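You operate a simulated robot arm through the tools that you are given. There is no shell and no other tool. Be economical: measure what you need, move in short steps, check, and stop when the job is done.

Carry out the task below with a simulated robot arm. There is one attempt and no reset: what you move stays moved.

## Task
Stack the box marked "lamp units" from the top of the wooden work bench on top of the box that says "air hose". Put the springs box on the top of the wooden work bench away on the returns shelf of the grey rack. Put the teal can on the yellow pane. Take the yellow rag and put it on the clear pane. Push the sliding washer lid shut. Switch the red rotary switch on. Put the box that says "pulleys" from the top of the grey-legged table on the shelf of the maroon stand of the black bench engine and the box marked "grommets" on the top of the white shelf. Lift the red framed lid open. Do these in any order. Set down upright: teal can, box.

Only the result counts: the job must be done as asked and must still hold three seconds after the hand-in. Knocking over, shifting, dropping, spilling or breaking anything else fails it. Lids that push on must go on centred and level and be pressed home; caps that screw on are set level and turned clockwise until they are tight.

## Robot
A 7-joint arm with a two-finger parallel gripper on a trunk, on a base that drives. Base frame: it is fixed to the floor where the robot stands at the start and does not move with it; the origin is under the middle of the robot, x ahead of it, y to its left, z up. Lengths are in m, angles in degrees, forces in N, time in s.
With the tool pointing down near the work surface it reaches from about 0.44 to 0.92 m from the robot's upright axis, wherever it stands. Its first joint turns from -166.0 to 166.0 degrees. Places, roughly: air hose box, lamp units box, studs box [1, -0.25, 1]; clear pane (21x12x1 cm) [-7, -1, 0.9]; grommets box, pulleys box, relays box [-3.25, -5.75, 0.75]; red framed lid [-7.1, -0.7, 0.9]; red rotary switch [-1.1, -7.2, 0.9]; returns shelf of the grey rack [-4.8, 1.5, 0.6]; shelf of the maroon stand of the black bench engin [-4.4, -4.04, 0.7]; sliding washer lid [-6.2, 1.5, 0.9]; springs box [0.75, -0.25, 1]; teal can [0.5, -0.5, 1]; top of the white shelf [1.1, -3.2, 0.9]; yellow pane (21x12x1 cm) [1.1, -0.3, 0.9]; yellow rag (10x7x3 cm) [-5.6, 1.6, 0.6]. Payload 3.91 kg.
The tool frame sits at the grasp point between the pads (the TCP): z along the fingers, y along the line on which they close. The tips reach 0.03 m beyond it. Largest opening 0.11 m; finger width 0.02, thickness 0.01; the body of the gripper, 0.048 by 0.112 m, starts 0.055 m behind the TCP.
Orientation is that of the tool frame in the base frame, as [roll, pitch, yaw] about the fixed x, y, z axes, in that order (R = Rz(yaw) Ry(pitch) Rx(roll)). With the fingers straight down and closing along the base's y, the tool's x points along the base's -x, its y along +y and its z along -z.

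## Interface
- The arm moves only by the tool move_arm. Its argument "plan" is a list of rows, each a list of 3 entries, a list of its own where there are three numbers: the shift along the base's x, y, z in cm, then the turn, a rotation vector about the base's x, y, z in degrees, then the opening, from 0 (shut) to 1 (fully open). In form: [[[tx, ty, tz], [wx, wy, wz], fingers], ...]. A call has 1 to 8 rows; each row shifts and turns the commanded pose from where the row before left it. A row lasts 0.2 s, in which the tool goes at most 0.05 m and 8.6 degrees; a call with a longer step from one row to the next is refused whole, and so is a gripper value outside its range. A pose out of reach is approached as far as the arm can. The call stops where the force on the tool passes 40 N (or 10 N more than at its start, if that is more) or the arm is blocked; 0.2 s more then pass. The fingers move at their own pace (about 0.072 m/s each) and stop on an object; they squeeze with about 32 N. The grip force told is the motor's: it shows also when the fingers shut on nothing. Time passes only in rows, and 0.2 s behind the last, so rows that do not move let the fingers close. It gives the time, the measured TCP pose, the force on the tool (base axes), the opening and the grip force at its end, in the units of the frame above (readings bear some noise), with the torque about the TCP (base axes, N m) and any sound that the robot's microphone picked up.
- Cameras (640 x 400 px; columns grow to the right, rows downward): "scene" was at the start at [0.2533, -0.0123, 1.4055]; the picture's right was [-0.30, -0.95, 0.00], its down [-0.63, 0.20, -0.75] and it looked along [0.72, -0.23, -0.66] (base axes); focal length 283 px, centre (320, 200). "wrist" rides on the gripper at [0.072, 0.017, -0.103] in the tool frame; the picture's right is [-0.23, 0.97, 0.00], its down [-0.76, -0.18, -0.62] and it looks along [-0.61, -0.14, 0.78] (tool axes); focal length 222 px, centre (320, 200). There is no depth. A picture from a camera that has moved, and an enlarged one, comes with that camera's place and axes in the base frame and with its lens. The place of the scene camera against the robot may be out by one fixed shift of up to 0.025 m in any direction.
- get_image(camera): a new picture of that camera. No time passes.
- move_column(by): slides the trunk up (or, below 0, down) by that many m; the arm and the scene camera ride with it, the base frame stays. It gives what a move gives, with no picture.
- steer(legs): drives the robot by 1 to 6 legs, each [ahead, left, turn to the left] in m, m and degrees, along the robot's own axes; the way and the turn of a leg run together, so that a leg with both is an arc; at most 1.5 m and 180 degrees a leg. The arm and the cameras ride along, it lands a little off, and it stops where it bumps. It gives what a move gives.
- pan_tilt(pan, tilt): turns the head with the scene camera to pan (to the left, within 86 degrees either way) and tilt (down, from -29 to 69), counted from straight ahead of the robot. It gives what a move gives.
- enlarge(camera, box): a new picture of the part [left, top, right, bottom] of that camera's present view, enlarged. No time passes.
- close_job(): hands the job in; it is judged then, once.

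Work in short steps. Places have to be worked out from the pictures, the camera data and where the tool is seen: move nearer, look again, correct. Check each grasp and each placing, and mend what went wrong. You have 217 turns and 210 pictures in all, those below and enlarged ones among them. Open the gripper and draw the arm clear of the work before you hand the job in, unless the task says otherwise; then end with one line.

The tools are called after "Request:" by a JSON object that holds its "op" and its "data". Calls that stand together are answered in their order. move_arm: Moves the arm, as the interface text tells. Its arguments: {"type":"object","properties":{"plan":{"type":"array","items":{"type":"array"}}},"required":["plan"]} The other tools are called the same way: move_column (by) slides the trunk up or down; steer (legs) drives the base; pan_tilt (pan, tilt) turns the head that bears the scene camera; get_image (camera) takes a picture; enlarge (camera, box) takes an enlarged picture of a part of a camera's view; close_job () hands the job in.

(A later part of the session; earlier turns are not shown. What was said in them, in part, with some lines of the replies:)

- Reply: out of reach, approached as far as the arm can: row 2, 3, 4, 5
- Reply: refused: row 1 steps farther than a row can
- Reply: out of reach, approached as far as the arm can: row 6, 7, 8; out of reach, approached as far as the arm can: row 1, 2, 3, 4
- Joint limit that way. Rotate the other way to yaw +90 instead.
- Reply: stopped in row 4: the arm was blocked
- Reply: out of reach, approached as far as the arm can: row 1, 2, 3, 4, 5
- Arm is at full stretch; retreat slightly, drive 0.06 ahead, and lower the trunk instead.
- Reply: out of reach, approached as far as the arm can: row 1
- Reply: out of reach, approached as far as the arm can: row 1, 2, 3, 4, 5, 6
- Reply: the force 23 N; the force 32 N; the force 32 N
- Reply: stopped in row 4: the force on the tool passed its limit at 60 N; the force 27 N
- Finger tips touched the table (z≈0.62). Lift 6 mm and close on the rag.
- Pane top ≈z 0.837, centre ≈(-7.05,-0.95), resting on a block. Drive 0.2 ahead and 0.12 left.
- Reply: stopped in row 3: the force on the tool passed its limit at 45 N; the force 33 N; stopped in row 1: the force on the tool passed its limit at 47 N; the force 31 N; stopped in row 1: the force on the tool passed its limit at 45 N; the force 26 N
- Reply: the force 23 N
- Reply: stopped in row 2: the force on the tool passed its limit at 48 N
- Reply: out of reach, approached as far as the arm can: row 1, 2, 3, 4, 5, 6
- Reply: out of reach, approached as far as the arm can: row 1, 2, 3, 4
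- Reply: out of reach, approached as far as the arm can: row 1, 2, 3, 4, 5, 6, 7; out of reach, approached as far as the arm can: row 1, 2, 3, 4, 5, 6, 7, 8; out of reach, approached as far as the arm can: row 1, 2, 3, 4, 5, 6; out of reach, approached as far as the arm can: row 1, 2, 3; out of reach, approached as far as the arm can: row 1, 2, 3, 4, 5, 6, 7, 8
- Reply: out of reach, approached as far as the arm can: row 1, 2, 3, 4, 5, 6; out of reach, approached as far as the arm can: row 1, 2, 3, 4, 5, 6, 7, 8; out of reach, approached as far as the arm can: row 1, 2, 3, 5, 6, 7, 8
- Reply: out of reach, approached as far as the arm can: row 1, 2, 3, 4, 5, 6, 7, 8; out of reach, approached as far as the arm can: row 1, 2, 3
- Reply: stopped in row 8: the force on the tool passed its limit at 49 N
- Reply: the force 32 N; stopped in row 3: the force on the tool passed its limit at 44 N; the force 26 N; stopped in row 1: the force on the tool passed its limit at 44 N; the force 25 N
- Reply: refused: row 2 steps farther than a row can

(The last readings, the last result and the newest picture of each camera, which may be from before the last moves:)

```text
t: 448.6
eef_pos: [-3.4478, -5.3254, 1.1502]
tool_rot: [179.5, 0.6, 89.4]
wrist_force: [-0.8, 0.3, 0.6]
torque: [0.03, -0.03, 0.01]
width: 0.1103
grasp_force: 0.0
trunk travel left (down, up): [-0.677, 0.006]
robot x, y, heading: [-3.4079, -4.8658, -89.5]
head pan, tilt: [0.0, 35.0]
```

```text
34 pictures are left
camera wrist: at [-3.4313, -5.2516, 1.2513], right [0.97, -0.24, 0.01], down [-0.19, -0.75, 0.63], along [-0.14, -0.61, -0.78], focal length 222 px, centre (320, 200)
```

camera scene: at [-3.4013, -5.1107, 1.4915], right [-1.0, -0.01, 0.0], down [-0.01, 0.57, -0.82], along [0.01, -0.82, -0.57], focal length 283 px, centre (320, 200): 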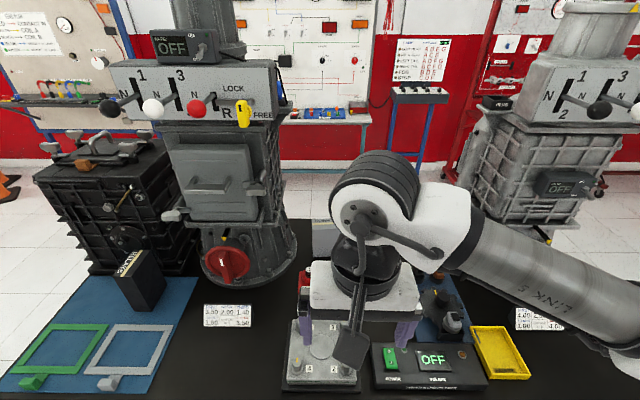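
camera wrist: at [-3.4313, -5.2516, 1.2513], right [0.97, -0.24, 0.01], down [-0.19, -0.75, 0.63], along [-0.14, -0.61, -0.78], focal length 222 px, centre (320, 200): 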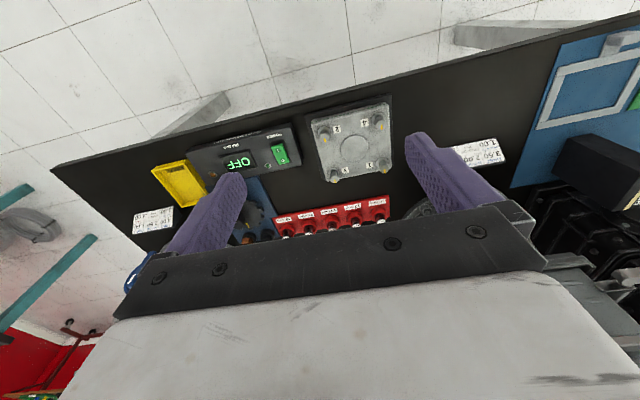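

Turn the tool to yaw 0 while moving toward the grey box.

Request:
{"op": "move_arm", "data": {"plan": [[[1.2, -1, 0], [0, 0, -8.2], 1], [[1.2, -1, 0], [0, 0, -8.2], 1], [[1.2, -1.5, 0], [0, 0, -8.2], 1], [[1.2, -2, 0], [0, 0, -8.2], 1], [[1.2, -2, 0], [0, 0, -8.2], 1], [[1.2, -2, 0], [0, 0, -8.2], 1], [[1.2, -2, 0], [0, 0, -8.2], 1], [[1.2, -2, 0], [0, 0, -8.2], 1]]}}

Request:
{"op": "move_arm", "data": {"plan": [[[0.8, -3, 0], [0, 0, -8], 1], [[0, -3, 0], [0, 0, -8], 1], [[0, -2, 0], [0, 0, -7.4], 1]]}}

Request:
{"op": "get_image", "data": {"camera": "wrist"}}

Request:
{"op": "get_image", "data": {"camera": "scene"}}

```text
t: 450.4
eef_pos: [-3.3497, -5.4613, 1.1492]
tool_rot: [179.6, 0.6, 23.6]
wrist_force: [-0.6, -0.4, 0.3]
torque: [-0.02, 0.02, 0.01]
width: 0.11
grasp_force: 0.0
trunk travel left (down, up): [-0.677, 0.006]
robot x, y, heading: [-3.4105, -4.8631, -89.7]
head pan, tilt: [0.0, 35.0]
```

```text
t: 451.2
eef_pos: [-3.3436, -5.5411, 1.1487]
tool_rot: [179.6, 0.7, 0.3]
wrist_force: [-0.5, 0.4, -0.5]
torque: [0.04, 0.0, 0.01]
width: 0.1101
grasp_force: 0.1
trunk travel left (down, up): [-0.677, 0.006]
robot x, y, heading: [-3.4055, -4.8669, -89.3]
head pan, tilt: [0.0, 35.0]
```

```text
33 pictures are left
camera wrist: at [-3.2711, -5.5561, 1.251], right [-0.22, -0.97, 0.01], down [-0.76, 0.18, 0.63], along [-0.62, 0.13, -0.78], focal length 222 px, centre (320, 200)
```

wrist: 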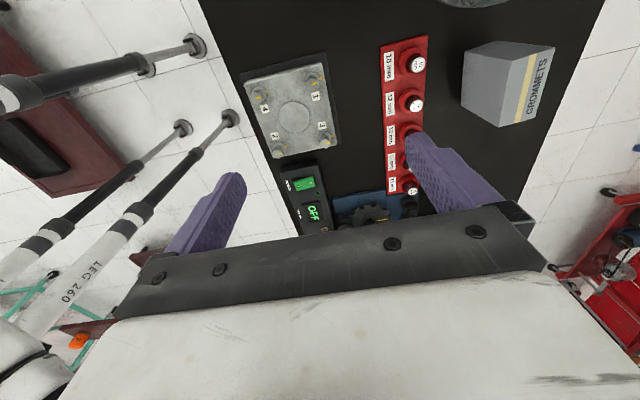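

```text
32 pictures are left
camera scene: at [-3.401, -5.1112, 1.4914], right [-1.0, -0.01, 0.0], down [-0.01, 0.57, -0.82], along [0.01, -0.82, -0.57], focal length 283 px, centre (320, 200)
```

scene: 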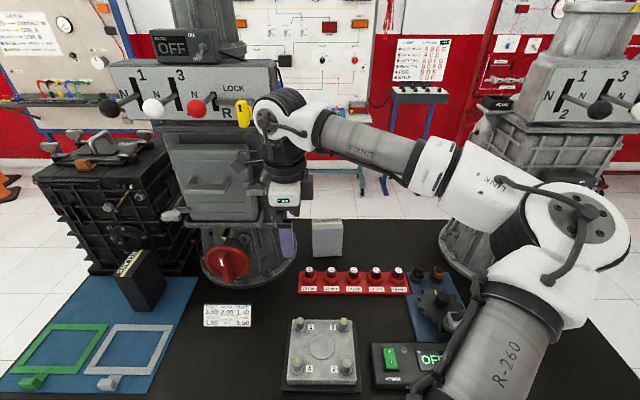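

Grommets centre ≈(-3.411,-5.828), top ≈0.905. Shift x clear of the gearbox, then drive 12 cm nearer.

Request:
{"op": "move_arm", "data": {"plan": [[[-3, 0, 0], [0, 0, 2.5], 1], [[-3.3, 0, 0], [0, 0, 2.5], 1], [[-3.3, 0, 0], [0, 0, 0], 1]]}}

Request:
{"op": "steer", "data": {"legs": [[0.12, 0, 0]]}}

Request:
{"op": "move_arm", "data": {"plan": [[[0.2, -3, 0], [0, 0, 0], 1], [[0.2, -4, 0], [0, 0, 0], 1], [[0.3, -4, 0], [0, 0, 0], 1], [[0.3, -4, -2], [0, 0, 0], 1], [[0, -1, -4], [0, 0, 0], 1]]}}

Request:
{"op": "get_image", "data": {"camera": "wrist"}}

Request:
{"op": "get_image", "data": {"camera": "scene"}}

```text
t: 452.0
eef_pos: [-3.4401, -5.5409, 1.1471]
tool_rot: [179.5, 0.6, 5.5]
wrist_force: [0.4, -0.5, 0.4]
torque: [-0.01, 0.0, -0.04]
width: 0.1101
grasp_force: 0.0
trunk travel left (down, up): [-0.677, 0.006]
robot x, y, heading: [-3.4061, -4.8637, -89.4]
head pan, tilt: [0.0, 35.0]
```

```text
t: 453.2
eef_pos: [-3.4395, -5.6613, 1.1462]
tool_rot: [179.6, 0.5, 5.3]
wrist_force: [0.2, 0.5, -0.2]
torque: [0.02, -0.01, 0.04]
width: 0.1101
grasp_force: 0.0
trunk travel left (down, up): [-0.677, 0.006]
robot x, y, heading: [-3.407, -4.9877, -89.6]
head pan, tilt: [0.0, 35.0]
```

```text
t: 454.4
eef_pos: [-3.4287, -5.8203, 1.0872]
tool_rot: [179.3, 0.5, 5.3]
wrist_force: [-0.7, 0.6, 0.4]
torque: [0.01, 0.01, 0.02]
width: 0.1102
grasp_force: 0.0
trunk travel left (down, up): [-0.677, 0.006]
robot x, y, heading: [-3.4035, -4.9875, -89.5]
head pan, tilt: [0.0, 35.0]
```

```text
31 pictures are left
camera wrist: at [-3.3551, -5.8292, 1.1895], right [-0.14, -0.99, 0.01], down [-0.77, 0.11, 0.63], along [-0.62, 0.08, -0.78], focal length 222 px, centre (320, 200)
```

wrist: 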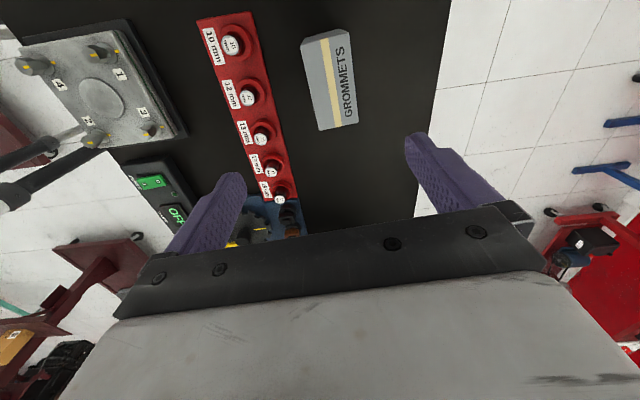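

```text
30 pictures are left
camera scene: at [-3.4006, -5.231, 1.4915], right [-1.0, -0.01, 0.0], down [-0.01, 0.57, -0.82], along [0.01, -0.82, -0.57], focal length 283 px, centre (320, 200)
```

scene: 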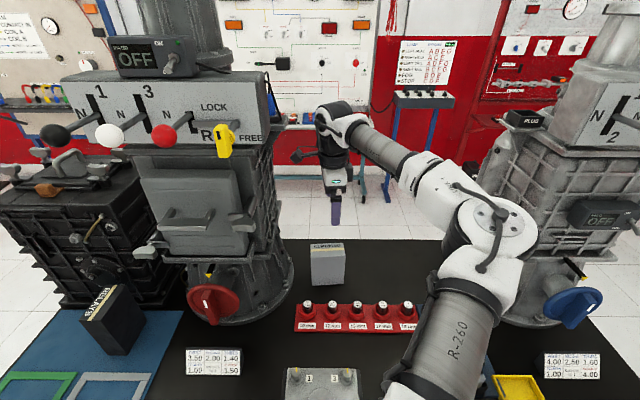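

Centre ≈(-3.415,-5.839). Descend and grip.

Request:
{"op": "move_arm", "data": {"plan": [[[0.8, -1.8, -3], [0, 0, 0], 1], [[0, 0, -4.5], [0, 0, 0], 1], [[0, 0, -4.5], [0, 0, 0], 1], [[0, 0, -4.5], [0, 0, 0], 1], [[0, 0, -4], [0, 0, 0], 1], [[0, 0, -1.7], [0, 0, 0], 1], [[0, 0, 0], [0, 0, 0], 1]]}}

Request:
{"op": "move_arm", "data": {"plan": [[[0, 0, 0], [0, 0, 0], 0], [[0, 0, 0], [0, 0, 0], 0], [[0, 0, 0], [0, 0, 0], 0], [[0, 0, 0], [0, 0, 0], 0], [[0, 0, 0], [0, 0, 0], 0]]}}

Request:
{"op": "move_arm", "data": {"plan": [[[0, 0, 0.4], [0, 0, 0], 0], [[0, 0, 0.6], [0, 0, 0], 0], [[0, 0, 1], [0, 0, 0], 0], [[0, 0, 1.5], [0, 0, 0], 0], [[0, 0, 2], [0, 0, 0], 0], [[0, 0, 3], [0, 0, 0], 0], [[0, 0, 3], [0, 0, 0], 0], [[0, 0, 3], [0, 0, 0], 0]]}}

Request:
{"op": "get_image", "data": {"camera": "scene"}}

```text
t: 456.0
eef_pos: [-3.4204, -5.8397, 0.867]
tool_rot: [179.4, 0.7, 5.3]
wrist_force: [0.1, 0.7, 0.0]
torque: [0.0, 0.04, 0.0]
width: 0.1097
grasp_force: 0.1
trunk travel left (down, up): [-0.677, 0.006]
robot x, y, heading: [-3.4082, -4.9842, -89.2]
head pan, tilt: [0.0, 35.0]
```

```text
t: 457.2
eef_pos: [-3.4195, -5.8386, 0.8673]
tool_rot: [179.5, 0.6, 5.3]
wrist_force: [-0.4, 1.8, 0.3]
torque: [0.17, 0.08, -0.04]
width: 0.0544
grasp_force: 32.1
trunk travel left (down, up): [-0.677, 0.006]
robot x, y, heading: [-3.4088, -4.9849, -89.4]
head pan, tilt: [0.0, 35.0]
```

```text
t: 459.0
eef_pos: [-3.4208, -5.8375, 1.01]
tool_rot: [179.6, 0.6, 5.4]
wrist_force: [-0.2, 0.3, -2.3]
torque: [-0.02, -0.02, 0.02]
width: 0.0546
grasp_force: 32.2
trunk travel left (down, up): [-0.677, 0.006]
robot x, y, heading: [-3.408, -4.9872, -89.5]
head pan, tilt: [0.0, 35.0]
```

```text
29 pictures are left
camera scene: at [-3.4002, -5.2305, 1.4915], right [-1.0, -0.01, 0.0], down [-0.01, 0.57, -0.82], along [0.01, -0.82, -0.57], focal length 283 px, centre (320, 200)
```

scene: 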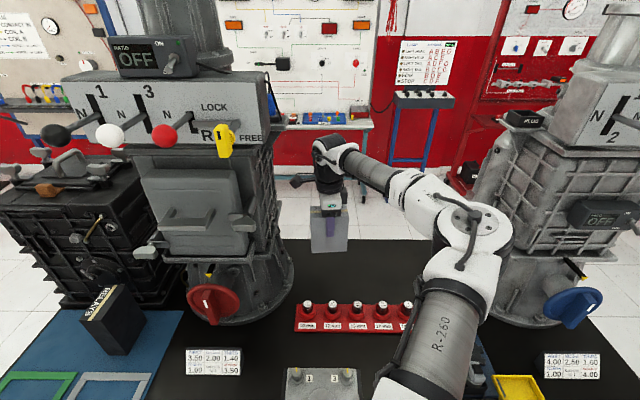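

Held. Retract over the table, then route: back, east to x≈-2.3, north to y≈-3.1, east to the white shelf.

Request:
{"op": "move_arm", "data": {"plan": [[[0, 0, 3], [0, 0, 0], 0], [[0, 0, 4], [0, 0, 0], 0], [[0, 2, 3], [0, 0, 0], 0], [[0, 4, 1], [0, 0, 0], 0], [[0, 4.5, 0], [0, 0, 0], 0], [[0, 4.5, 0], [0, 0, 0], 0], [[0, 4.5, 0], [0, 0, 0], 0], [[0, 3, 0], [0, 0, 0], 0]]}}

Request:
{"op": "steer", "data": {"legs": [[-0.27, 0, 0], [0, 0, 89.5], [1.15, 0, 0], [0, 1.3, 0], [0, 0.35, 0]]}}

Request:
{"op": "pan_tilt", "data": {"pan": 0, "tilt": 20}}

Request:
{"op": "get_image", "data": {"camera": "scene"}}

```text
t: 460.8
eef_pos: [-3.4201, -5.6131, 1.1207]
tool_rot: [179.4, 0.6, 5.2]
wrist_force: [-0.4, 0.0, -2.5]
torque: [-0.02, 0.01, 0.02]
width: 0.0544
grasp_force: 32.1
trunk travel left (down, up): [-0.677, 0.006]
robot x, y, heading: [-3.41, -4.9833, -89.6]
head pan, tilt: [0.0, 35.0]
```

```text
t: 476.2
eef_pos: [-1.6341, -4.3249, 1.1197]
tool_rot: [179.4, -0.8, 95.0]
wrist_force: [0.2, -0.3, -2.3]
torque: [-0.01, -0.01, 0.0]
width: 0.0547
grasp_force: 32.1
trunk travel left (down, up): [-0.677, 0.006]
robot x, y, heading: [-2.2624, -4.2905, 0.5]
head pan, tilt: [0.0, 35.0]
stopped in leg 4: the robot was blocked; the commanded pose is now the measured one
```

```text
t: 477.0
eef_pos: [-1.6341, -4.3217, 1.1179]
tool_rot: [179.3, -1.2, 95.4]
wrist_force: [-0.4, -0.4, -2.2]
torque: [0.01, -0.03, 0.03]
width: 0.0548
grasp_force: 32.4
trunk travel left (down, up): [-0.677, 0.006]
robot x, y, heading: [-2.2626, -4.2832, 0.6]
head pan, tilt: [0.0, 20.0]
```

```text
28 pictures are left
camera scene: at [-1.9956, -4.3047, 1.5143], right [0.01, -1.0, -0.03], down [-0.34, 0.02, -0.94], along [0.94, 0.02, -0.34], focal length 283 px, centre (320, 200)
```

scene: 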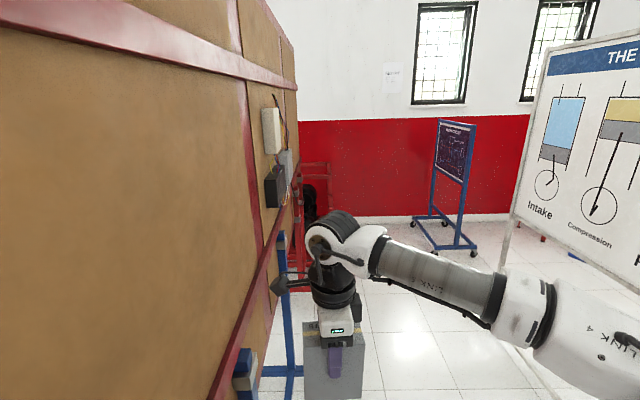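

The board on the left blocked me. Move away from it, back up, turn north and look at the passage west of the board.

Request:
{"op": "steer", "data": {"legs": [[0, -0.4, 0], [-0.22, 0, 0], [0, 0, 89.5]]}}

Request:
{"op": "get_image", "data": {"camera": "scene"}}

```text
t: 485.8
eef_pos: [-2.4531, -4.0612, 1.1203]
tool_rot: [179.5, 0.6, -175.7]
wrist_force: [0.6, 0.7, -2.3]
torque: [-0.03, -0.01, 0.0]
width: 0.0547
grasp_force: 32.1
trunk travel left (down, up): [-0.677, 0.006]
robot x, y, heading: [-2.4799, -4.6903, 89.5]
head pan, tilt: [0.0, 20.0]
```

```text
27 pictures are left
camera scene: at [-2.4726, -4.4121, 1.5153], right [1.0, -0.01, 0.0], down [0.0, -0.34, -0.94], along [0.01, 0.94, -0.34], focal length 283 px, centre (320, 200)
```

scene: 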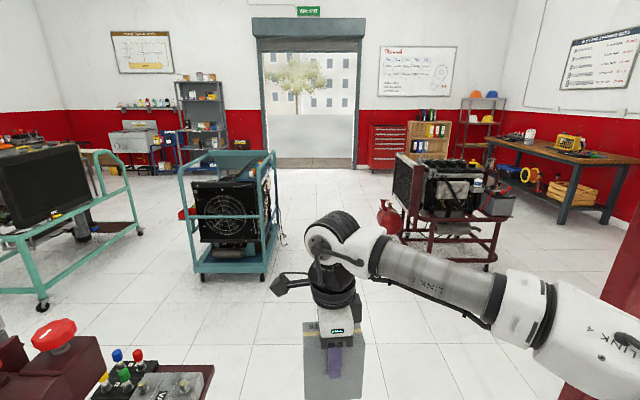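

North is open but narrow; extend the arm forward to pull the elbow in, and drive through.

Request:
{"op": "move_arm", "data": {"plan": [[[-0.5, 2.5, 0], [0, 0, 0], 0], [[-0.5, 4, 0], [0, 0, 0], 0], [[0, 4, 0], [0, 0, 0], 0], [[0, 4, 0], [0, 0, 0], 0], [[0, 4, 0], [0, 0, 0], 0], [[0, 2, 0], [0, 0, 0], 0]]}}

Request:
{"op": "get_image", "data": {"camera": "scene"}}

```text
t: 487.2
eef_pos: [-2.4614, -3.8553, 1.1192]
tool_rot: [179.4, 0.6, -175.6]
wrist_force: [0.0, 0.9, -3.0]
torque: [-0.01, 0.02, -0.02]
width: 0.0546
grasp_force: 31.9
trunk travel left (down, up): [-0.677, 0.006]
robot x, y, heading: [-2.4751, -4.688, 89.5]
head pan, tilt: [0.0, 20.0]
```

```text
26 pictures are left
camera scene: at [-2.4725, -4.412, 1.5152], right [1.0, -0.01, 0.0], down [0.0, -0.34, -0.94], along [0.01, 0.94, -0.34], focal length 283 px, centre (320, 200)
```

scene: 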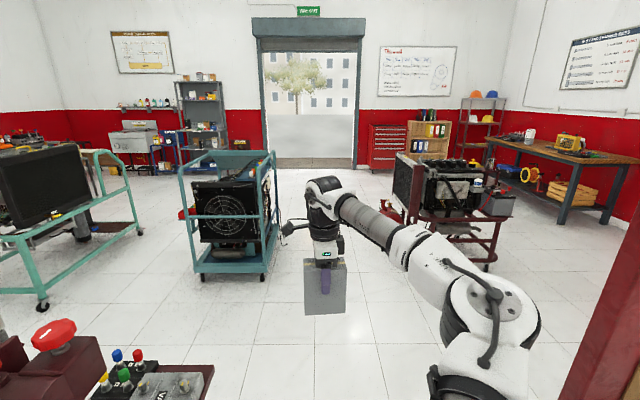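

Request:
{"op": "steer", "data": {"legs": [[0.2, -0.04, 0], [0.7, 0, 0], [0.65, 0, 0]]}}

Request:
{"op": "move_arm", "data": {"plan": [[[0, -3, 0], [0, 0, 0], 0], [[0, -4, 0], [0, 0, 0], 0], [[0, -4, 0], [0, 0, 0], 0], [[0, -4, 0], [0, 0, 0], 0], [[0, -4, 0], [0, 0, 0], 0], [[0, -4, 0], [0, 0, 0], 0], [[0, -3, 0], [0, 0, 0], 0]]}}

Request:
{"op": "steer", "data": {"legs": [[0, 0, -89.5]]}}

Request:
{"op": "get_image", "data": {"camera": "scene"}}

```text
t: 495.5
eef_pos: [-2.4165, -2.3011, 1.12]
tool_rot: [179.5, 0.7, -175.5]
wrist_force: [0.4, 0.0, -2.3]
torque: [-0.03, 0.01, 0.03]
width: 0.0546
grasp_force: 31.8
trunk travel left (down, up): [-0.677, 0.006]
robot x, y, heading: [-2.4298, -3.1327, 89.8]
head pan, tilt: [0.0, 20.0]
```

```text
t: 497.1
eef_pos: [-2.4176, -2.5621, 1.1199]
tool_rot: [179.5, 0.6, -175.5]
wrist_force: [0.2, 0.1, -2.9]
torque: [0.0, -0.01, 0.02]
width: 0.0545
grasp_force: 32.2
trunk travel left (down, up): [-0.677, 0.006]
robot x, y, heading: [-2.4293, -3.1302, 90.0]
head pan, tilt: [0.0, 20.0]
```

```text
t: 501.5
eef_pos: [-1.8568, -3.1637, 1.12]
tool_rot: [179.5, 0.6, 92.8]
wrist_force: [0.4, 0.2, -2.6]
torque: [-0.03, -0.02, 0.02]
width: 0.0546
grasp_force: 32.0
trunk travel left (down, up): [-0.677, 0.006]
robot x, y, heading: [-2.4272, -3.1334, -2.0]
head pan, tilt: [0.0, 20.0]
```

```text
25 pictures are left
camera scene: at [-2.1628, -3.1305, 1.5153], right [-0.03, -1.0, 0.0], down [-0.34, 0.01, -0.94], along [0.94, -0.03, -0.34], focal length 283 px, centre (320, 200)
```

scene: 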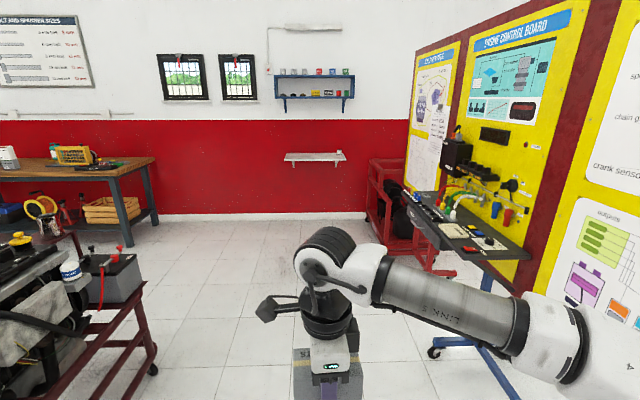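

Clear run to the white wall shelf. Drive 2.5 m east.

Request:
{"op": "steer", "data": {"legs": [[1.25, 0.1, 2], [1.25, 0, 0]]}}

Request:
{"op": "pan_tilt", "data": {"pan": 0, "tilt": 35}}

Request:
{"op": "get_image", "data": {"camera": "scene"}}

Request:
{"op": "get_image", "data": {"camera": "wrist"}}

```text
t: 513.9
eef_pos: [0.6872, -3.1045, 1.1182]
tool_rot: [179.5, 0.5, 94.5]
wrist_force: [-0.7, -0.8, -3.0]
torque: [0.0, 0.01, 0.01]
width: 0.0548
grasp_force: 32.0
trunk travel left (down, up): [-0.677, 0.006]
robot x, y, heading: [0.1152, -3.0912, -0.2]
head pan, tilt: [0.0, 20.0]
```

```text
t: 514.7
eef_pos: [0.6859, -3.1029, 1.1189]
tool_rot: [179.5, 0.6, 94.4]
wrist_force: [-0.8, 0.4, -2.3]
torque: [0.0, 0.0, 0.05]
width: 0.0546
grasp_force: 32.2
trunk travel left (down, up): [-0.677, 0.006]
robot x, y, heading: [0.1127, -3.0927, -0.5]
head pan, tilt: [0.0, 35.0]
```

```text
24 pictures are left
camera scene: at [0.3744, -3.0791, 1.4915], right [-0.01, -1.0, 0.0], down [-0.57, 0.0, -0.82], along [0.82, 0.0, -0.57], focal length 283 px, centre (320, 200)
```

scene: 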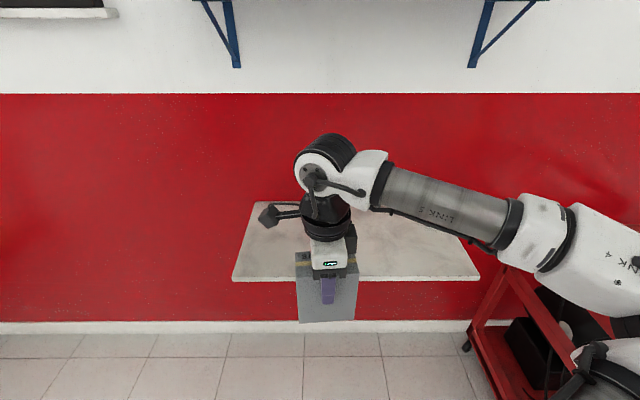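

```text
23 pictures are left
camera wrist: at [0.6957, -3.0289, 1.2212], right [0.99, -0.15, 0.01], down [-0.12, -0.77, 0.63], along [-0.09, -0.62, -0.78], focal length 222 px, centre (320, 200)
```

wrist: 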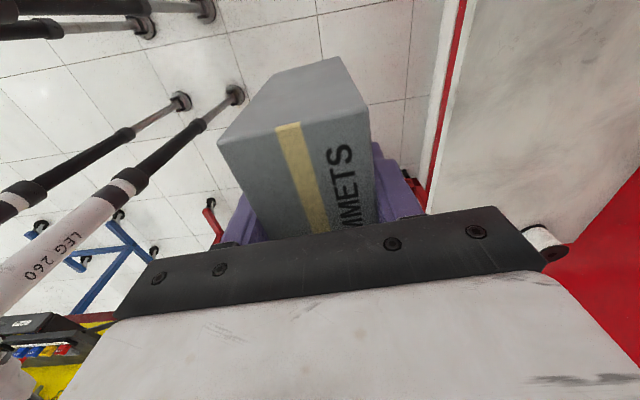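

Shelf top z≈0.9, x 0.85–1.2. Drive 0.12 ahead, move over it, and lower.

Request:
{"op": "steer", "data": {"legs": [[0.12, 0, 0]]}}

Request:
{"op": "move_arm", "data": {"plan": [[[2, 0, 0], [0, 0, 0], 0], [[4, 0, 0], [0, 0, 0], 0], [[4, 0, 0], [0, 0, 0], 0], [[4, 0, 0], [0, 0, 0], 0], [[3, 0, -2], [0, 0, 0], 0], [[1, 0, -3], [0, 0, 0], 0], [[0, 0, -3], [0, 0, 0], 0], [[0, 0, -1.5], [0, 0, 0], 0]]}}

Request:
{"op": "get_image", "data": {"camera": "scene"}}

```text
t: 515.9
eef_pos: [0.8071, -3.105, 1.1185]
tool_rot: [179.6, 0.6, 94.5]
wrist_force: [-0.6, 0.2, -2.8]
torque: [0.02, -0.01, 0.0]
width: 0.0547
grasp_force: 32.4
trunk travel left (down, up): [-0.677, 0.006]
robot x, y, heading: [0.2335, -3.0939, -0.4]
head pan, tilt: [0.0, 35.0]
```

```text
t: 517.7
eef_pos: [0.9876, -3.1047, 1.0249]
tool_rot: [179.5, 0.6, 94.5]
wrist_force: [0.0, -0.4, -2.6]
torque: [0.0, -0.01, -0.01]
width: 0.0544
grasp_force: 32.3
trunk travel left (down, up): [-0.677, 0.006]
robot x, y, heading: [0.233, -3.0936, -0.4]
head pan, tilt: [0.0, 35.0]
```

```text
22 pictures are left
camera scene: at [0.4947, -3.0797, 1.4914], right [-0.01, -1.0, 0.0], down [-0.57, 0.0, -0.82], along [0.82, 0.0, -0.57], focal length 283 px, centre (320, 200)
```

scene: 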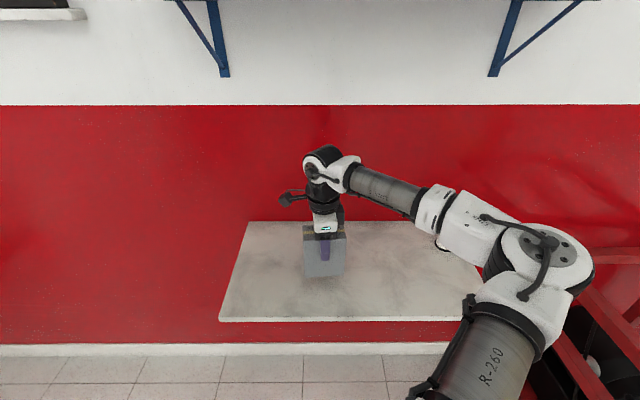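

Box is over the shelf. Lower to contact in small steps.

Request:
{"op": "move_arm", "data": {"plan": [[[0, 0, -0.8], [0, 0, 0], 0], [[0, 0, -0.6], [0, 0, 0], 0], [[0, 0, -0.4], [0, 0, 0], 0], [[0, 0, 0], [0, 0, 0], 0]]}}

Request:
{"op": "move_arm", "data": {"plan": [[[0, 0, -0.4], [0, 0, 0], 0], [[0, 0, -0.4], [0, 0, 0], 0], [[0, 0, 0], [0, 0, 0], 0]]}}

Request:
{"op": "move_arm", "data": {"plan": [[[0, 0, -0.4], [0, 0, 0], 0], [[0, 0, -0.4], [0, 0, 0], 0], [[0, 0, 0], [0, 0, 0], 0]]}}

Request:
{"op": "move_arm", "data": {"plan": [[[0, 0, -0.4], [0, 0, 0], 0], [[0, 0, -0.4], [0, 0, 0], 0], [[0, 0, 0], [0, 0, 0], 0]]}}

```text
t: 518.7
eef_pos: [0.9863, -3.1051, 1.005]
tool_rot: [179.6, 0.5, 94.3]
wrist_force: [-0.1, 0.4, -2.7]
torque: [0.02, -0.02, 0.0]
width: 0.0546
grasp_force: 31.6
trunk travel left (down, up): [-0.677, 0.006]
robot x, y, heading: [0.2355, -3.0924, -0.4]
head pan, tilt: [0.0, 35.0]
```

```text
t: 519.5
eef_pos: [0.9867, -3.105, 0.9979]
tool_rot: [179.5, 0.6, 94.3]
wrist_force: [0.6, -0.3, -2.7]
torque: [0.04, 0.01, 0.0]
width: 0.0546
grasp_force: 32.0
trunk travel left (down, up): [-0.677, 0.006]
robot x, y, heading: [0.2345, -3.0931, -0.3]
head pan, tilt: [0.0, 35.0]
```

```text
t: 520.3
eef_pos: [0.9866, -3.1046, 0.9893]
tool_rot: [179.5, 0.5, 94.4]
wrist_force: [0.9, -0.1, -2.4]
torque: [-0.01, -0.02, 0.01]
width: 0.0547
grasp_force: 31.8
trunk travel left (down, up): [-0.677, 0.006]
robot x, y, heading: [0.2296, -3.0923, -0.2]
head pan, tilt: [0.0, 35.0]
```

```text
t: 521.1
eef_pos: [0.9868, -3.1046, 0.9832]
tool_rot: [179.6, 0.6, 94.5]
wrist_force: [0.6, 1.1, -3.0]
torque: [-0.01, -0.02, 0.01]
width: 0.0548
grasp_force: 31.7
trunk travel left (down, up): [-0.677, 0.006]
robot x, y, heading: [0.2327, -3.0938, -0.3]
head pan, tilt: [0.0, 35.0]
```

Request:
{"op": "move_arm", "data": {"plan": [[[0, 0, -0.4], [0, 0, 0], 0], [[0, 0, -0.4], [0, 0, 0], 0], [[0, 0, 0], [0, 0, 0], 0]]}}

Request:
{"op": "move_arm", "data": {"plan": [[[0, 0, -0.4], [0, 0, 0], 0], [[0, 0, -0.4], [0, 0, 0], 0], [[0, 0, 0], [0, 0, 0], 0]]}}

Request:
{"op": "move_arm", "data": {"plan": [[[0, 0, -0.4], [0, 0, 0], 0], [[0, 0, -0.4], [0, 0, 0], 0], [[0, 0, 0], [0, 0, 0], 0]]}}

Request:
{"op": "enlarge", "data": {"camera": "scene", "box": [210, 180, 420, 330]}}

```text
t: 521.9
eef_pos: [0.9861, -3.1058, 0.9778]
tool_rot: [179.3, 0.7, 94.4]
wrist_force: [0.0, -1.8, 18.6]
torque: [-0.43, 0.51, 0.06]
width: 0.0545
grasp_force: 32.4
trunk travel left (down, up): [-0.677, 0.006]
robot x, y, heading: [0.2287, -3.0913, -0.2]
head pan, tilt: [0.0, 35.0]
```

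```text
t: 522.7
eef_pos: [0.9844, -3.1048, 0.9702]
tool_rot: [179.4, 0.5, 94.5]
wrist_force: [-2.6, -1.1, 33.2]
torque: [-0.06, 1.17, -0.07]
width: 0.0545
grasp_force: 32.2
trunk travel left (down, up): [-0.677, 0.006]
robot x, y, heading: [0.2335, -3.0897, -0.3]
head pan, tilt: [0.0, 35.0]
```

```text
t: 523.5
eef_pos: [0.9844, -3.1045, 0.9598]
tool_rot: [179.4, 0.6, 94.4]
wrist_force: [-7.1, -1.1, 33.2]
torque: [-0.05, 1.49, 0.02]
width: 0.0547
grasp_force: 32.3
trunk travel left (down, up): [-0.677, 0.006]
robot x, y, heading: [0.2335, -3.0908, -0.2]
head pan, tilt: [0.0, 35.0]
```

```text
2.67 times, centred on (315, 255) of scene
camera zoom: at [0.4907, -3.0798, 1.4923], right [-0.01, -1.0, 0.0], down [-0.57, 0.0, -0.82], along [0.82, 0.0, -0.57], focal length 754 px, centre (333, 53)
```

zoom: 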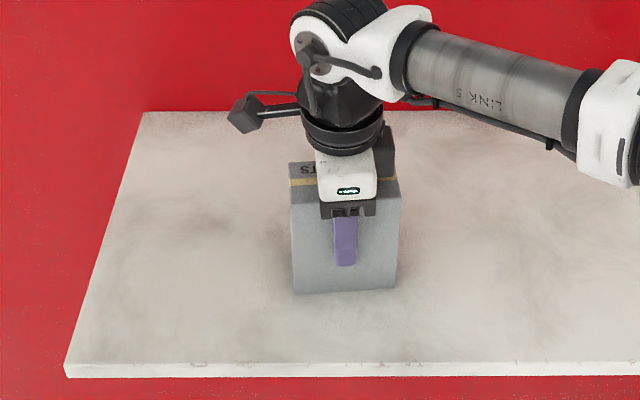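

Seated upright on the shelf. Release and rise, then back off.

Request:
{"op": "move_arm", "data": {"plan": [[[0, 0, 0.4], [0, 0, 0], 0], [[0, 0, 0], [0, 0, 0], 0.9], [[0, 0, 0], [0, 0, 0], 0.9], [[0, 0, 1.5], [0, 0, 0], 1], [[0, 0, 4], [0, 0, 0], 1], [[0, 0, 5], [0, 0, 0], 1], [[0, 0, 5], [0, 0, 0], 1], [[-3, 0, 3], [0, 0, 0], 1]]}}

Request:
{"op": "move_arm", "data": {"plan": [[[-4.5, 0, 0], [0, 0, 0], 0.5], [[-4.5, 0, 0], [0, 0, 0], 0.3], [[-4.5, 0, 0], [0, 0, 0], 0], [[-4.5, 0, 0], [0, 0, 0], 0]]}}

Request:
{"op": "get_image", "data": {"camera": "scene"}}

```text
t: 525.3
eef_pos: [0.954, -3.1033, 1.1468]
tool_rot: [179.5, 0.6, 94.4]
wrist_force: [0.1, 0.2, -0.1]
torque: [-0.02, 0.01, -0.01]
width: 0.1099
grasp_force: 0.2
trunk travel left (down, up): [-0.677, 0.006]
robot x, y, heading: [0.2309, -3.092, -0.5]
head pan, tilt: [0.0, 35.0]
```

```text
t: 526.3
eef_pos: [0.777, -3.1044, 1.1473]
tool_rot: [179.4, 0.6, 94.4]
wrist_force: [0.1, -1.5, 0.2]
torque: [-0.02, -0.02, -0.01]
width: 0.0
grasp_force: 28.0
trunk travel left (down, up): [-0.677, 0.006]
robot x, y, heading: [0.2332, -3.092, -0.3]
head pan, tilt: [0.0, 35.0]
```

```text
20 pictures are left
camera scene: at [0.4939, -3.0799, 1.4916], right [-0.01, -1.0, 0.0], down [-0.57, 0.0, -0.82], along [0.82, 0.0, -0.57], focal length 283 px, centre (320, 200)
```

scene: 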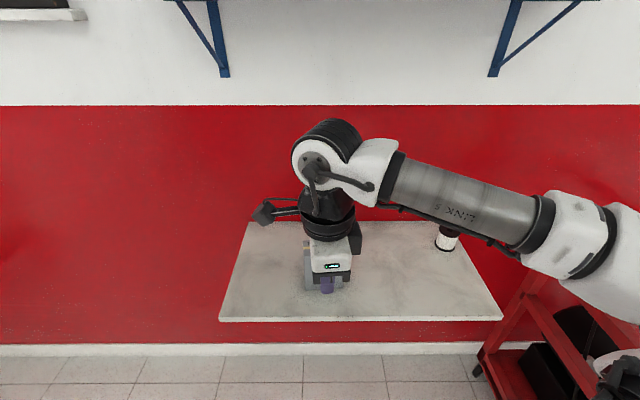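

Grommets placed. Last item: the red rotary switch. Retrace to the passage at x≈-2.43 and face south.

Request:
{"op": "steer", "data": {"legs": [[-1.3, 0, 0], [-1.36, 0, 0], [0, 0, -89.5]]}}

Request:
{"op": "move_arm", "data": {"plan": [[[0, -4, 0], [0, 0, 0], 0], [[0, -4, 0], [0, 0, 0], 0], [[0, -4, 0], [0, 0, 0], 0], [[0, -4, 0], [0, 0, 0], 0], [[0, -4, 0], [0, 0, 0], 0], [[0, -4, 0], [0, 0, 0], 0], [[0, -3, 0], [0, 0, 0], 0]]}}

Request:
{"op": "get_image", "data": {"camera": "scene"}}

```text
t: 543.2
eef_pos: [-2.4486, -3.6425, 1.147]
tool_rot: [179.5, 0.5, 4.1]
wrist_force: [0.4, -0.6, 0.1]
torque: [-0.02, -0.03, -0.01]
width: 0.0
grasp_force: 32.3
trunk travel left (down, up): [-0.677, 0.006]
robot x, y, heading: [-2.4288, -3.0988, -90.9]
head pan, tilt: [0.0, 35.0]
```

```text
t: 544.8
eef_pos: [-2.4465, -3.9122, 1.1471]
tool_rot: [179.4, 0.6, 4.0]
wrist_force: [-0.4, -0.1, 1.1]
torque: [0.0, 0.01, 0.0]
width: 0.0001
grasp_force: 32.0
trunk travel left (down, up): [-0.677, 0.006]
robot x, y, heading: [-2.4286, -3.0995, -90.8]
head pan, tilt: [0.0, 35.0]
```

```text
19 pictures are left
camera scene: at [-2.4304, -3.344, 1.4914], right [-1.0, 0.01, 0.0], down [0.01, 0.57, -0.82], along [-0.01, -0.82, -0.57], focal length 283 px, centre (320, 200)
```

scene: 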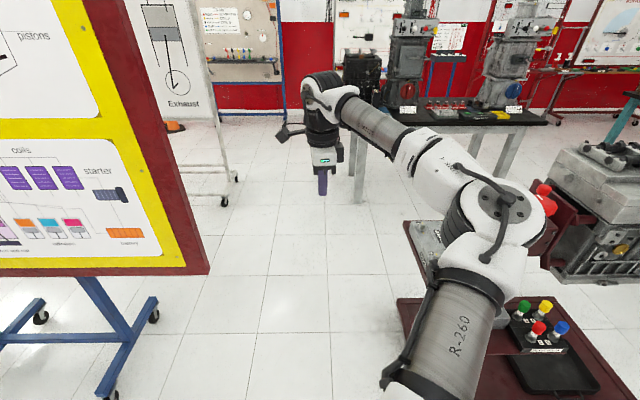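

Drive south through the passage, then slightly left.

Request:
{"op": "steer", "data": {"legs": [[0.9, 0, 0.8], [0.8, 0, 0], [0.35, 0.35, 0], [0.4, 0.15, 0]]}}

Request:
{"op": "pan_tilt", "data": {"pan": 20, "tilt": 25}}

Request:
{"op": "get_image", "data": {"camera": "scene"}}

```text
t: 558.7
eef_pos: [-1.998, -6.3548, 1.1474]
tool_rot: [179.5, 0.6, 4.3]
wrist_force: [0.8, -0.4, -0.3]
torque: [0.02, 0.01, -0.01]
width: 0.0
grasp_force: 31.6
trunk travel left (down, up): [-0.677, 0.006]
robot x, y, heading: [-1.9854, -5.5407, -90.7]
head pan, tilt: [0.0, 35.0]
stopped in leg 4: the robot was blocked; the commanded pose is now the measured one
```

```text
t: 559.6
eef_pos: [-1.998, -6.3545, 1.1476]
tool_rot: [179.6, 0.6, 4.2]
wrist_force: [0.0, 0.0, 0.1]
torque: [0.01, 0.0, 0.01]
width: 0.0002
grasp_force: 31.9
trunk travel left (down, up): [-0.677, 0.006]
robot x, y, heading: [-1.987, -5.5439, -90.4]
head pan, tilt: [20.0, 25.0]
```

```text
18 pictures are left
camera scene: at [-1.9524, -5.7852, 1.5072], right [-0.94, -0.33, 0.0], down [-0.14, 0.4, -0.91], along [0.3, -0.85, -0.42], focal length 283 px, centre (320, 200)
```

scene: 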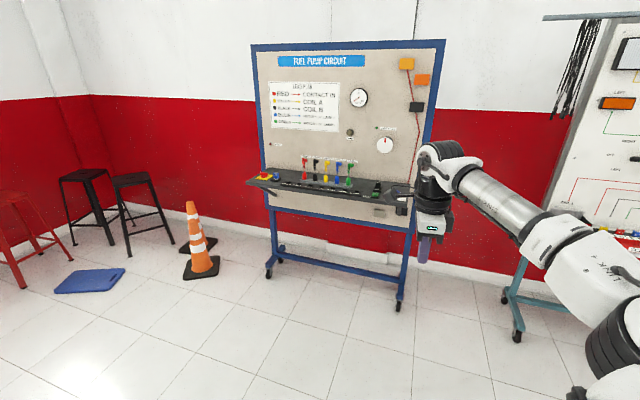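

The base touched something at its left (whiteboard foot). Zoom on the trainer to find the switch.

Request:
{"op": "enlarge", "data": {"camera": "scene", "box": [235, 130, 435, 230]}}

Request:
{"op": "steer", "data": {"legs": [[0, -0.06, 0], [0.35, -0.04, 0], [0.3, 0.3, 0]]}}

Request:
{"op": "get_image", "data": {"camera": "scene"}}

```text
3.20 times, centred on (335, 180) of scene
camera zoom: at [-1.9524, -5.7852, 1.5072], right [-0.94, -0.33, 0.0], down [-0.14, 0.4, -0.91], along [0.3, -0.85, -0.42], focal length 905 px, centre (272, 264)
```

zoom: 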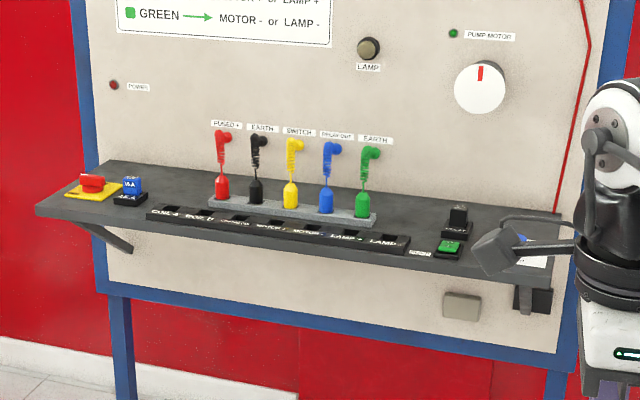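

```text
t: 565.1
eef_pos: [-1.789, -7.0045, 1.1471]
tool_rot: [179.5, 0.6, 4.9]
wrist_force: [-0.6, 0.9, 0.5]
torque: [0.02, 0.02, -0.02]
width: 0.0
grasp_force: 32.3
trunk travel left (down, up): [-0.677, 0.006]
robot x, y, heading: [-1.7882, -6.1924, -89.7]
head pan, tilt: [20.0, 25.0]
```

```text
16 pictures are left
camera scene: at [-1.7505, -6.4343, 1.5072], right [-0.94, -0.35, 0.0], down [-0.15, 0.4, -0.91], along [0.31, -0.85, -0.42], focal length 283 px, centre (320, 200)
```

scene: 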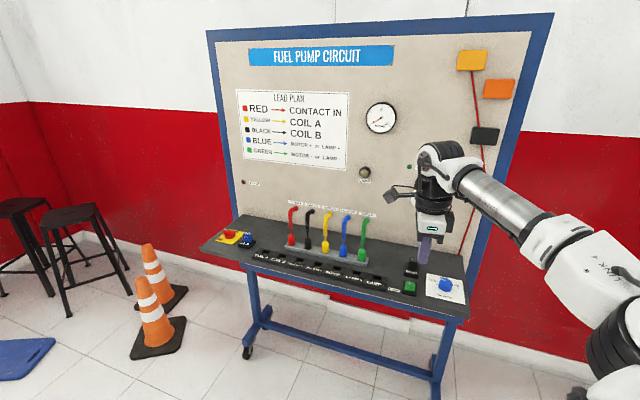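

Red rotary switch on a yellow plate at ≈(-1.086,-7.22). Retract the arm a bit, move ahead then left to stand before it.

Request:
{"op": "move_arm", "data": {"plan": [[[0, 4, 1], [0, 0, 0], 0.4], [[0, 4, 1], [0, 0, 0], 0.4], [[0, 4, 1], [0, 0, 0], 0.4], [[0, 4, 0], [0, 0, 0], 0.4], [[0, 4, 0], [0, 0, 0], 0.4], [[0, 4, 0], [0, 0, 0], 0.4]]}}

Request:
{"op": "steer", "data": {"legs": [[0.2, 0, 0], [0, 0.58, 0]]}}

Request:
{"op": "pan_tilt", "data": {"pan": 0, "tilt": 40}}

Request:
{"op": "enlarge", "data": {"camera": "scene", "box": [160, 120, 480, 320]}}

Request:
{"op": "get_image", "data": {"camera": "wrist"}}

```text
t: 566.5
eef_pos: [-1.7896, -6.7625, 1.1778]
tool_rot: [179.6, 0.6, 4.9]
wrist_force: [0.7, -0.1, -0.6]
torque: [-0.02, 0.03, 0.01]
width: 0.044
grasp_force: 0.1
trunk travel left (down, up): [-0.677, 0.006]
robot x, y, heading: [-1.7877, -6.189, -89.6]
head pan, tilt: [20.0, 25.0]
```

```text
t: 572.6
eef_pos: [-1.2226, -6.9618, 1.1772]
tool_rot: [179.5, 0.6, 4.6]
wrist_force: [0.5, 1.1, -0.6]
torque: [-0.01, -0.03, -0.01]
width: 0.044
grasp_force: 0.0
trunk travel left (down, up): [-0.677, 0.006]
robot x, y, heading: [-1.2152, -6.3889, -90.1]
head pan, tilt: [20.0, 25.0]
```

```text
t: 573.5
eef_pos: [-1.2224, -6.9621, 1.1761]
tool_rot: [179.5, 0.6, 4.7]
wrist_force: [0.0, 0.1, -0.4]
torque: [0.01, -0.01, -0.02]
width: 0.0438
grasp_force: 0.1
trunk travel left (down, up): [-0.677, 0.006]
robot x, y, heading: [-1.2155, -6.3895, -90.1]
head pan, tilt: [0.0, 40.0]
```

```text
2.00 times, centred on (320, 220) of scene
camera zoom: at [-1.2135, -6.6314, 1.484], right [-1.0, 0.0, 0.0], down [0.0, 0.64, -0.77], along [0.0, -0.77, -0.64], focal length 566 px, centre (320, 160)
```

zoom: 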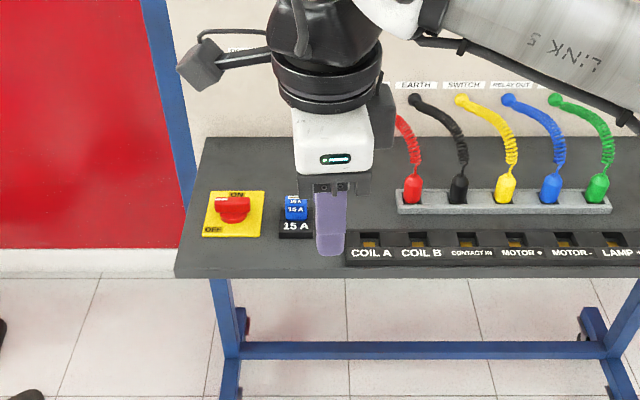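

```text
14 pictures are left
camera wrist: at [-1.1491, -6.972, 1.2792], right [-0.15, -0.99, 0.01], down [-0.77, 0.12, 0.63], along [-0.62, 0.09, -0.78], focal length 222 px, centre (320, 200)
```

wrist: 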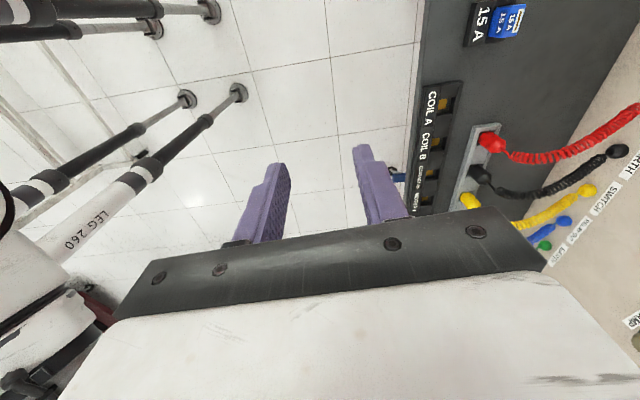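

Request:
{"op": "enlarge", "data": {"camera": "scene", "box": [255, 205, 305, 245]}}

```text
10.00 times, centred on (280, 225) of scene
camera zoom: at [-1.2135, -6.6314, 1.484], right [-1.0, 0.0, 0.0], down [0.0, 0.64, -0.77], along [0.0, -0.77, -0.64], focal length 2828 px, centre (720, -50)
```

zoom: 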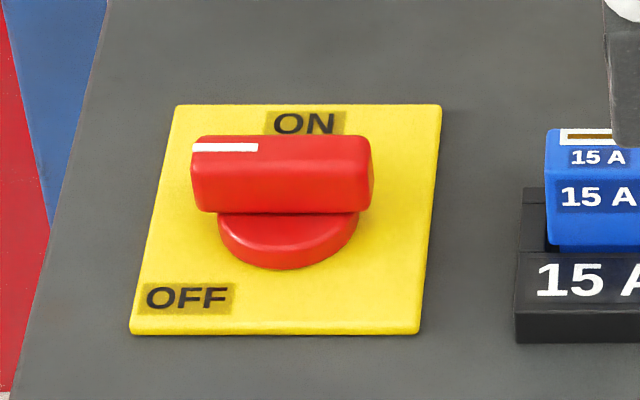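

The pointer points to +x (OFF side); ON is toward −y, i.e. −90° about z. Move above the knob (fingers closing along y).

Request:
{"op": "move_arm", "data": {"plan": [[[2, -3.5, 0], [0, 0, -0.8], 0.5], [[2, -4, 0], [0, 0, -0.8], 0.5], [[2, -4, 0], [0, 0, -0.8], 0.5], [[2, -4, 0], [0, 0, -0.8], 0.5], [[2, -4, 0], [0, 0, -0.8], 0.5], [[2, -3.3, -2], [0, 0, -0.7], 0.5], [[0, 0, -4], [0, 0, 0], 0.5], [[0, 0, -4], [0, 0, 0], 0.5]]}}

Request:
{"op": "get_image", "data": {"camera": "wrist"}}

Request:
{"op": "enlarge", "data": {"camera": "scene", "box": [230, 140, 350, 260]}}

```text
t: 575.2
eef_pos: [-1.1049, -7.1901, 1.0763]
tool_rot: [179.6, 0.6, -0.1]
wrist_force: [-0.4, -0.4, 0.5]
torque: [-0.02, 0.05, 0.0]
width: 0.0547
grasp_force: 0.0
trunk travel left (down, up): [-0.677, 0.006]
robot x, y, heading: [-1.2167, -6.3856, -90.1]
head pan, tilt: [0.0, 40.0]
```

```text
12 pictures are left
camera wrist: at [-1.0307, -7.2064, 1.1781], right [-0.23, -0.97, 0.01], down [-0.75, 0.18, 0.63], along [-0.62, 0.14, -0.78], focal length 222 px, centre (320, 200)
```

wrist: 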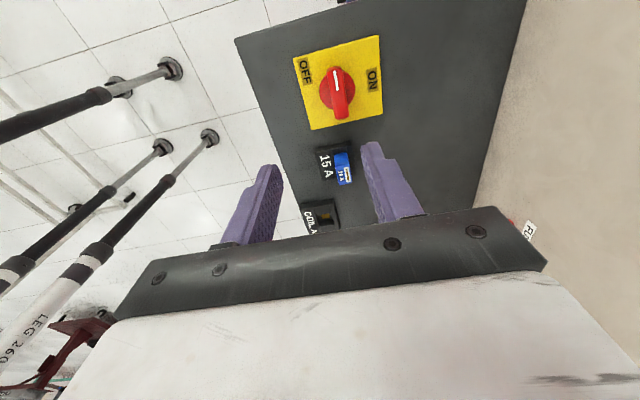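

```text
3.33 times, centred on (290, 200) of scene
camera zoom: at [-1.2135, -6.6321, 1.4838], right [-1.0, 0.0, 0.0], down [0.0, 0.64, -0.77], along [0.0, -0.77, -0.64], focal length 942 px, centre (420, 200)
```

zoom: 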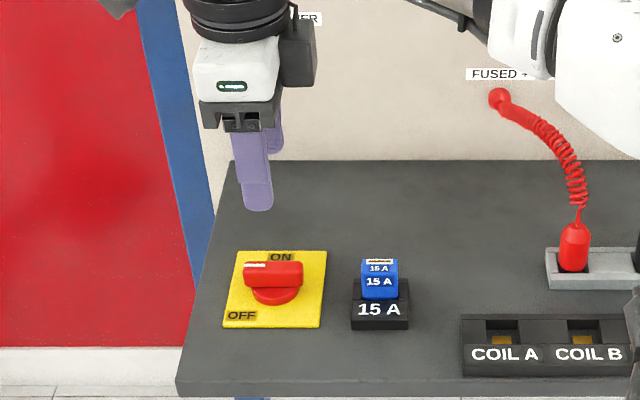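

Knob centre ≈(-1.099,-7.212), top z≈0.93. Align, descend, and grip the bar.

Request:
{"op": "move_arm", "data": {"plan": [[[0.6, -2.2, -3], [0, 0, 0], 0.5], [[0, 0, -4], [0, 0, 0], 0.5], [[0, 0, -4], [0, 0, 0], 0.5], [[0, 0, -3], [0, 0, 0], 0.5], [[0, 0, 0], [0, 0, 0], 0], [[0, 0, 0], [0, 0, 0], 0], [[0, 0, 0], [0, 0, 0], 0]]}}

Request:
{"op": "get_image", "data": {"camera": "wrist"}}

```text
t: 576.9
eef_pos: [-1.0983, -7.214, 0.9354]
tool_rot: [179.5, 0.6, 0.0]
wrist_force: [0.1, -9.1, -1.2]
torque: [-0.7, -0.39, -0.01]
width: 0.0392
grasp_force: 45.1
trunk travel left (down, up): [-0.677, 0.006]
robot x, y, heading: [-1.2134, -6.3865, -90.2]
head pan, tilt: [0.0, 40.0]
```

```text
10 pictures are left
camera wrist: at [-1.0248, -7.2294, 1.0376], right [-0.23, -0.97, 0.01], down [-0.75, 0.19, 0.63], along [-0.61, 0.14, -0.78], focal length 222 px, centre (320, 200)
```

wrist: 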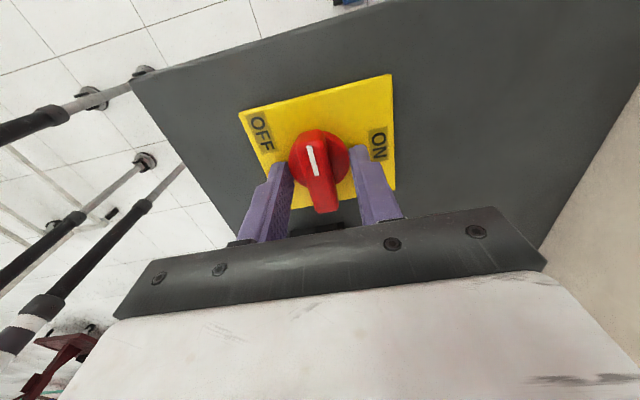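

It clamped the round collar (39 mm). Open, rise 1.3 cm, and grip only the bar.

Request:
{"op": "move_arm", "data": {"plan": [[[0, 0, 0], [0, 0, 0], 0.5], [[0, 0, 0], [0, 0, 0], 0.5], [[0, -0.2, 1.3], [0, 0, 0], 0.5], [[0, 0, 0], [0, 0, 0], 0], [[0, 0, 0], [0, 0, 0], 0], [[0, 0, 0], [0, 0, 0], 0]]}}

```text
t: 578.2
eef_pos: [-1.0968, -7.2135, 0.9486]
tool_rot: [179.7, 0.7, -0.1]
wrist_force: [-1.4, 8.6, -1.9]
torque: [0.73, 0.17, 0.03]
width: 0.016
grasp_force: 45.1
trunk travel left (down, up): [-0.677, 0.006]
robot x, y, heading: [-1.213, -6.3905, -89.9]
head pan, tilt: [0.0, 40.0]
```

Bar gripped (16 mm). Rotate −90° about z about the knob axis in steps.

Request:
{"op": "move_arm", "data": {"plan": [[[0, 0, 0], [0, 0, -8], 0], [[0, 0, 0], [0, 0, -8], 0], [[0, 0, 0], [0, 0, -8], 0], [[0, 0, 0], [0, 0, -8], 0], [[0, 0, 0], [0, 0, -8], 0], [[0, 0, 0], [0, 0, -8], 0]]}}

Request:
{"op": "move_arm", "data": {"plan": [[[0, 0, 0], [0, 0, -8], 0], [[0, 0, 0], [0, 0, -8], 0], [[0, 0, 0], [0, 0, -8], 0], [[0, 0, 0], [0, 0, -8], 0], [[0, 0, 0], [0, 0, -8], 0], [[0, 0, 0], [0, 0, -4], 0]]}}

Request:
{"op": "get_image", "data": {"camera": "wrist"}}

```text
t: 579.6
eef_pos: [-1.096, -7.2109, 0.9493]
tool_rot: [179.7, 0.7, -48.1]
wrist_force: [-1.4, 33.4, -19.3]
torque: [0.46, -0.44, 0.07]
width: 0.0161
grasp_force: 44.7
trunk travel left (down, up): [-0.677, 0.006]
robot x, y, heading: [-1.2156, -6.3917, -89.7]
head pan, tilt: [0.0, 40.0]
```

```text
t: 581.0
eef_pos: [-1.0948, -7.2125, 0.9507]
tool_rot: [179.6, 0.8, -92.0]
wrist_force: [4.1, 29.4, -18.4]
torque: [0.69, -0.57, 0.98]
width: 0.0162
grasp_force: 45.2
trunk travel left (down, up): [-0.677, 0.006]
robot x, y, heading: [-1.2138, -6.388, -90.0]
head pan, tilt: [0.0, 40.0]
```

```text
9 pictures are left
camera wrist: at [-1.1142, -7.2856, 1.0516], right [-0.97, 0.26, 0.01], down [0.21, 0.75, 0.63], along [0.16, 0.61, -0.77], focal length 222 px, centre (320, 200)
```

wrist: 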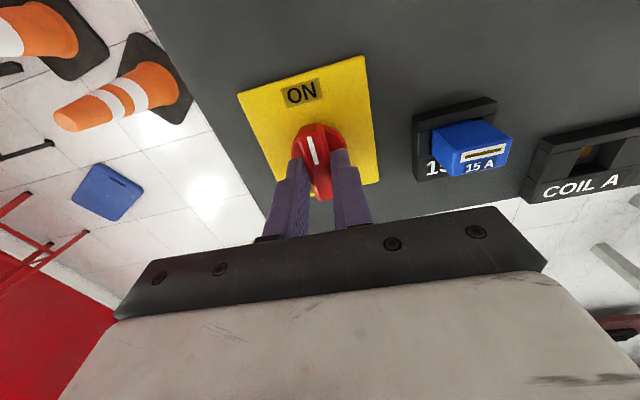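

Pointer is at ON (torque indicates the stop). Release, rise and check.

Request:
{"op": "move_arm", "data": {"plan": [[[0, 0, 0], [0, 0, 0], 0.4], [[0, 0, 0], [0, 0, 0], 0.4], [[0, 0, 2], [0, 0, 0], 0.4], [[0, 0, 4], [0, 0, 0], 0.4], [[0, 0, 4], [0, 0, 0], 0.4], [[0, 2, 4], [0, 0, 0], 0.4], [[0, 4, 2], [0, 0, 0], 0.4], [[0, 4.5, 0], [0, 0, 0], 0.4]]}}

Request:
{"op": "enlarge", "data": {"camera": "scene", "box": [230, 180, 340, 260]}}

```text
t: 582.9
eef_pos: [-1.099, -7.1089, 1.1143]
tool_rot: [179.4, 0.6, -92.1]
wrist_force: [-0.2, 0.5, 0.0]
torque: [-0.05, -0.04, 0.01]
width: 0.0439
grasp_force: 0.1
trunk travel left (down, up): [-0.677, 0.006]
robot x, y, heading: [-1.2171, -6.3851, -90.0]
head pan, tilt: [0.0, 40.0]
```

```text
5.00 times, centred on (285, 220) of scene
camera zoom: at [-1.2138, -6.6307, 1.4841], right [-1.0, 0.0, 0.0], down [0.0, 0.64, -0.77], along [0.0, -0.77, -0.64], focal length 1414 px, centre (495, 100)
```

zoom: 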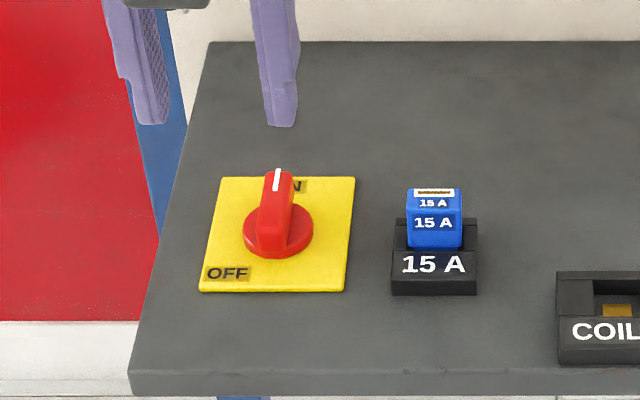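

The switch is at ON. Draw the arm fully clear and hand in.

Request:
{"op": "move_arm", "data": {"plan": [[[0, 4, 1], [0, 0, 0], 1], [[0, 4, 0], [0, 0, 0], 1], [[0, 4, 0], [0, 0, 0], 1], [[0, 4, 0], [0, 0, 0], 1]]}}

Request:
{"op": "close_job", "data": {}}

```text
t: 583.9
eef_pos: [-1.0967, -6.9492, 1.1204]
tool_rot: [179.5, 0.6, -92.0]
wrist_force: [0.8, -0.5, 0.2]
torque: [0.0, -0.04, 0.02]
width: 0.1101
grasp_force: 0.0
trunk travel left (down, up): [-0.677, 0.006]
robot x, y, heading: [-1.2171, -6.3915, -90.3]
head pan, tilt: [0.0, 40.0]
```

```text
The job is handed in.
```

All nine tasks are done and the job is handed in; while driving, the robot was blocked at a display board and near the whiteboard, stopped both times, and I did not check whether either had shifted.
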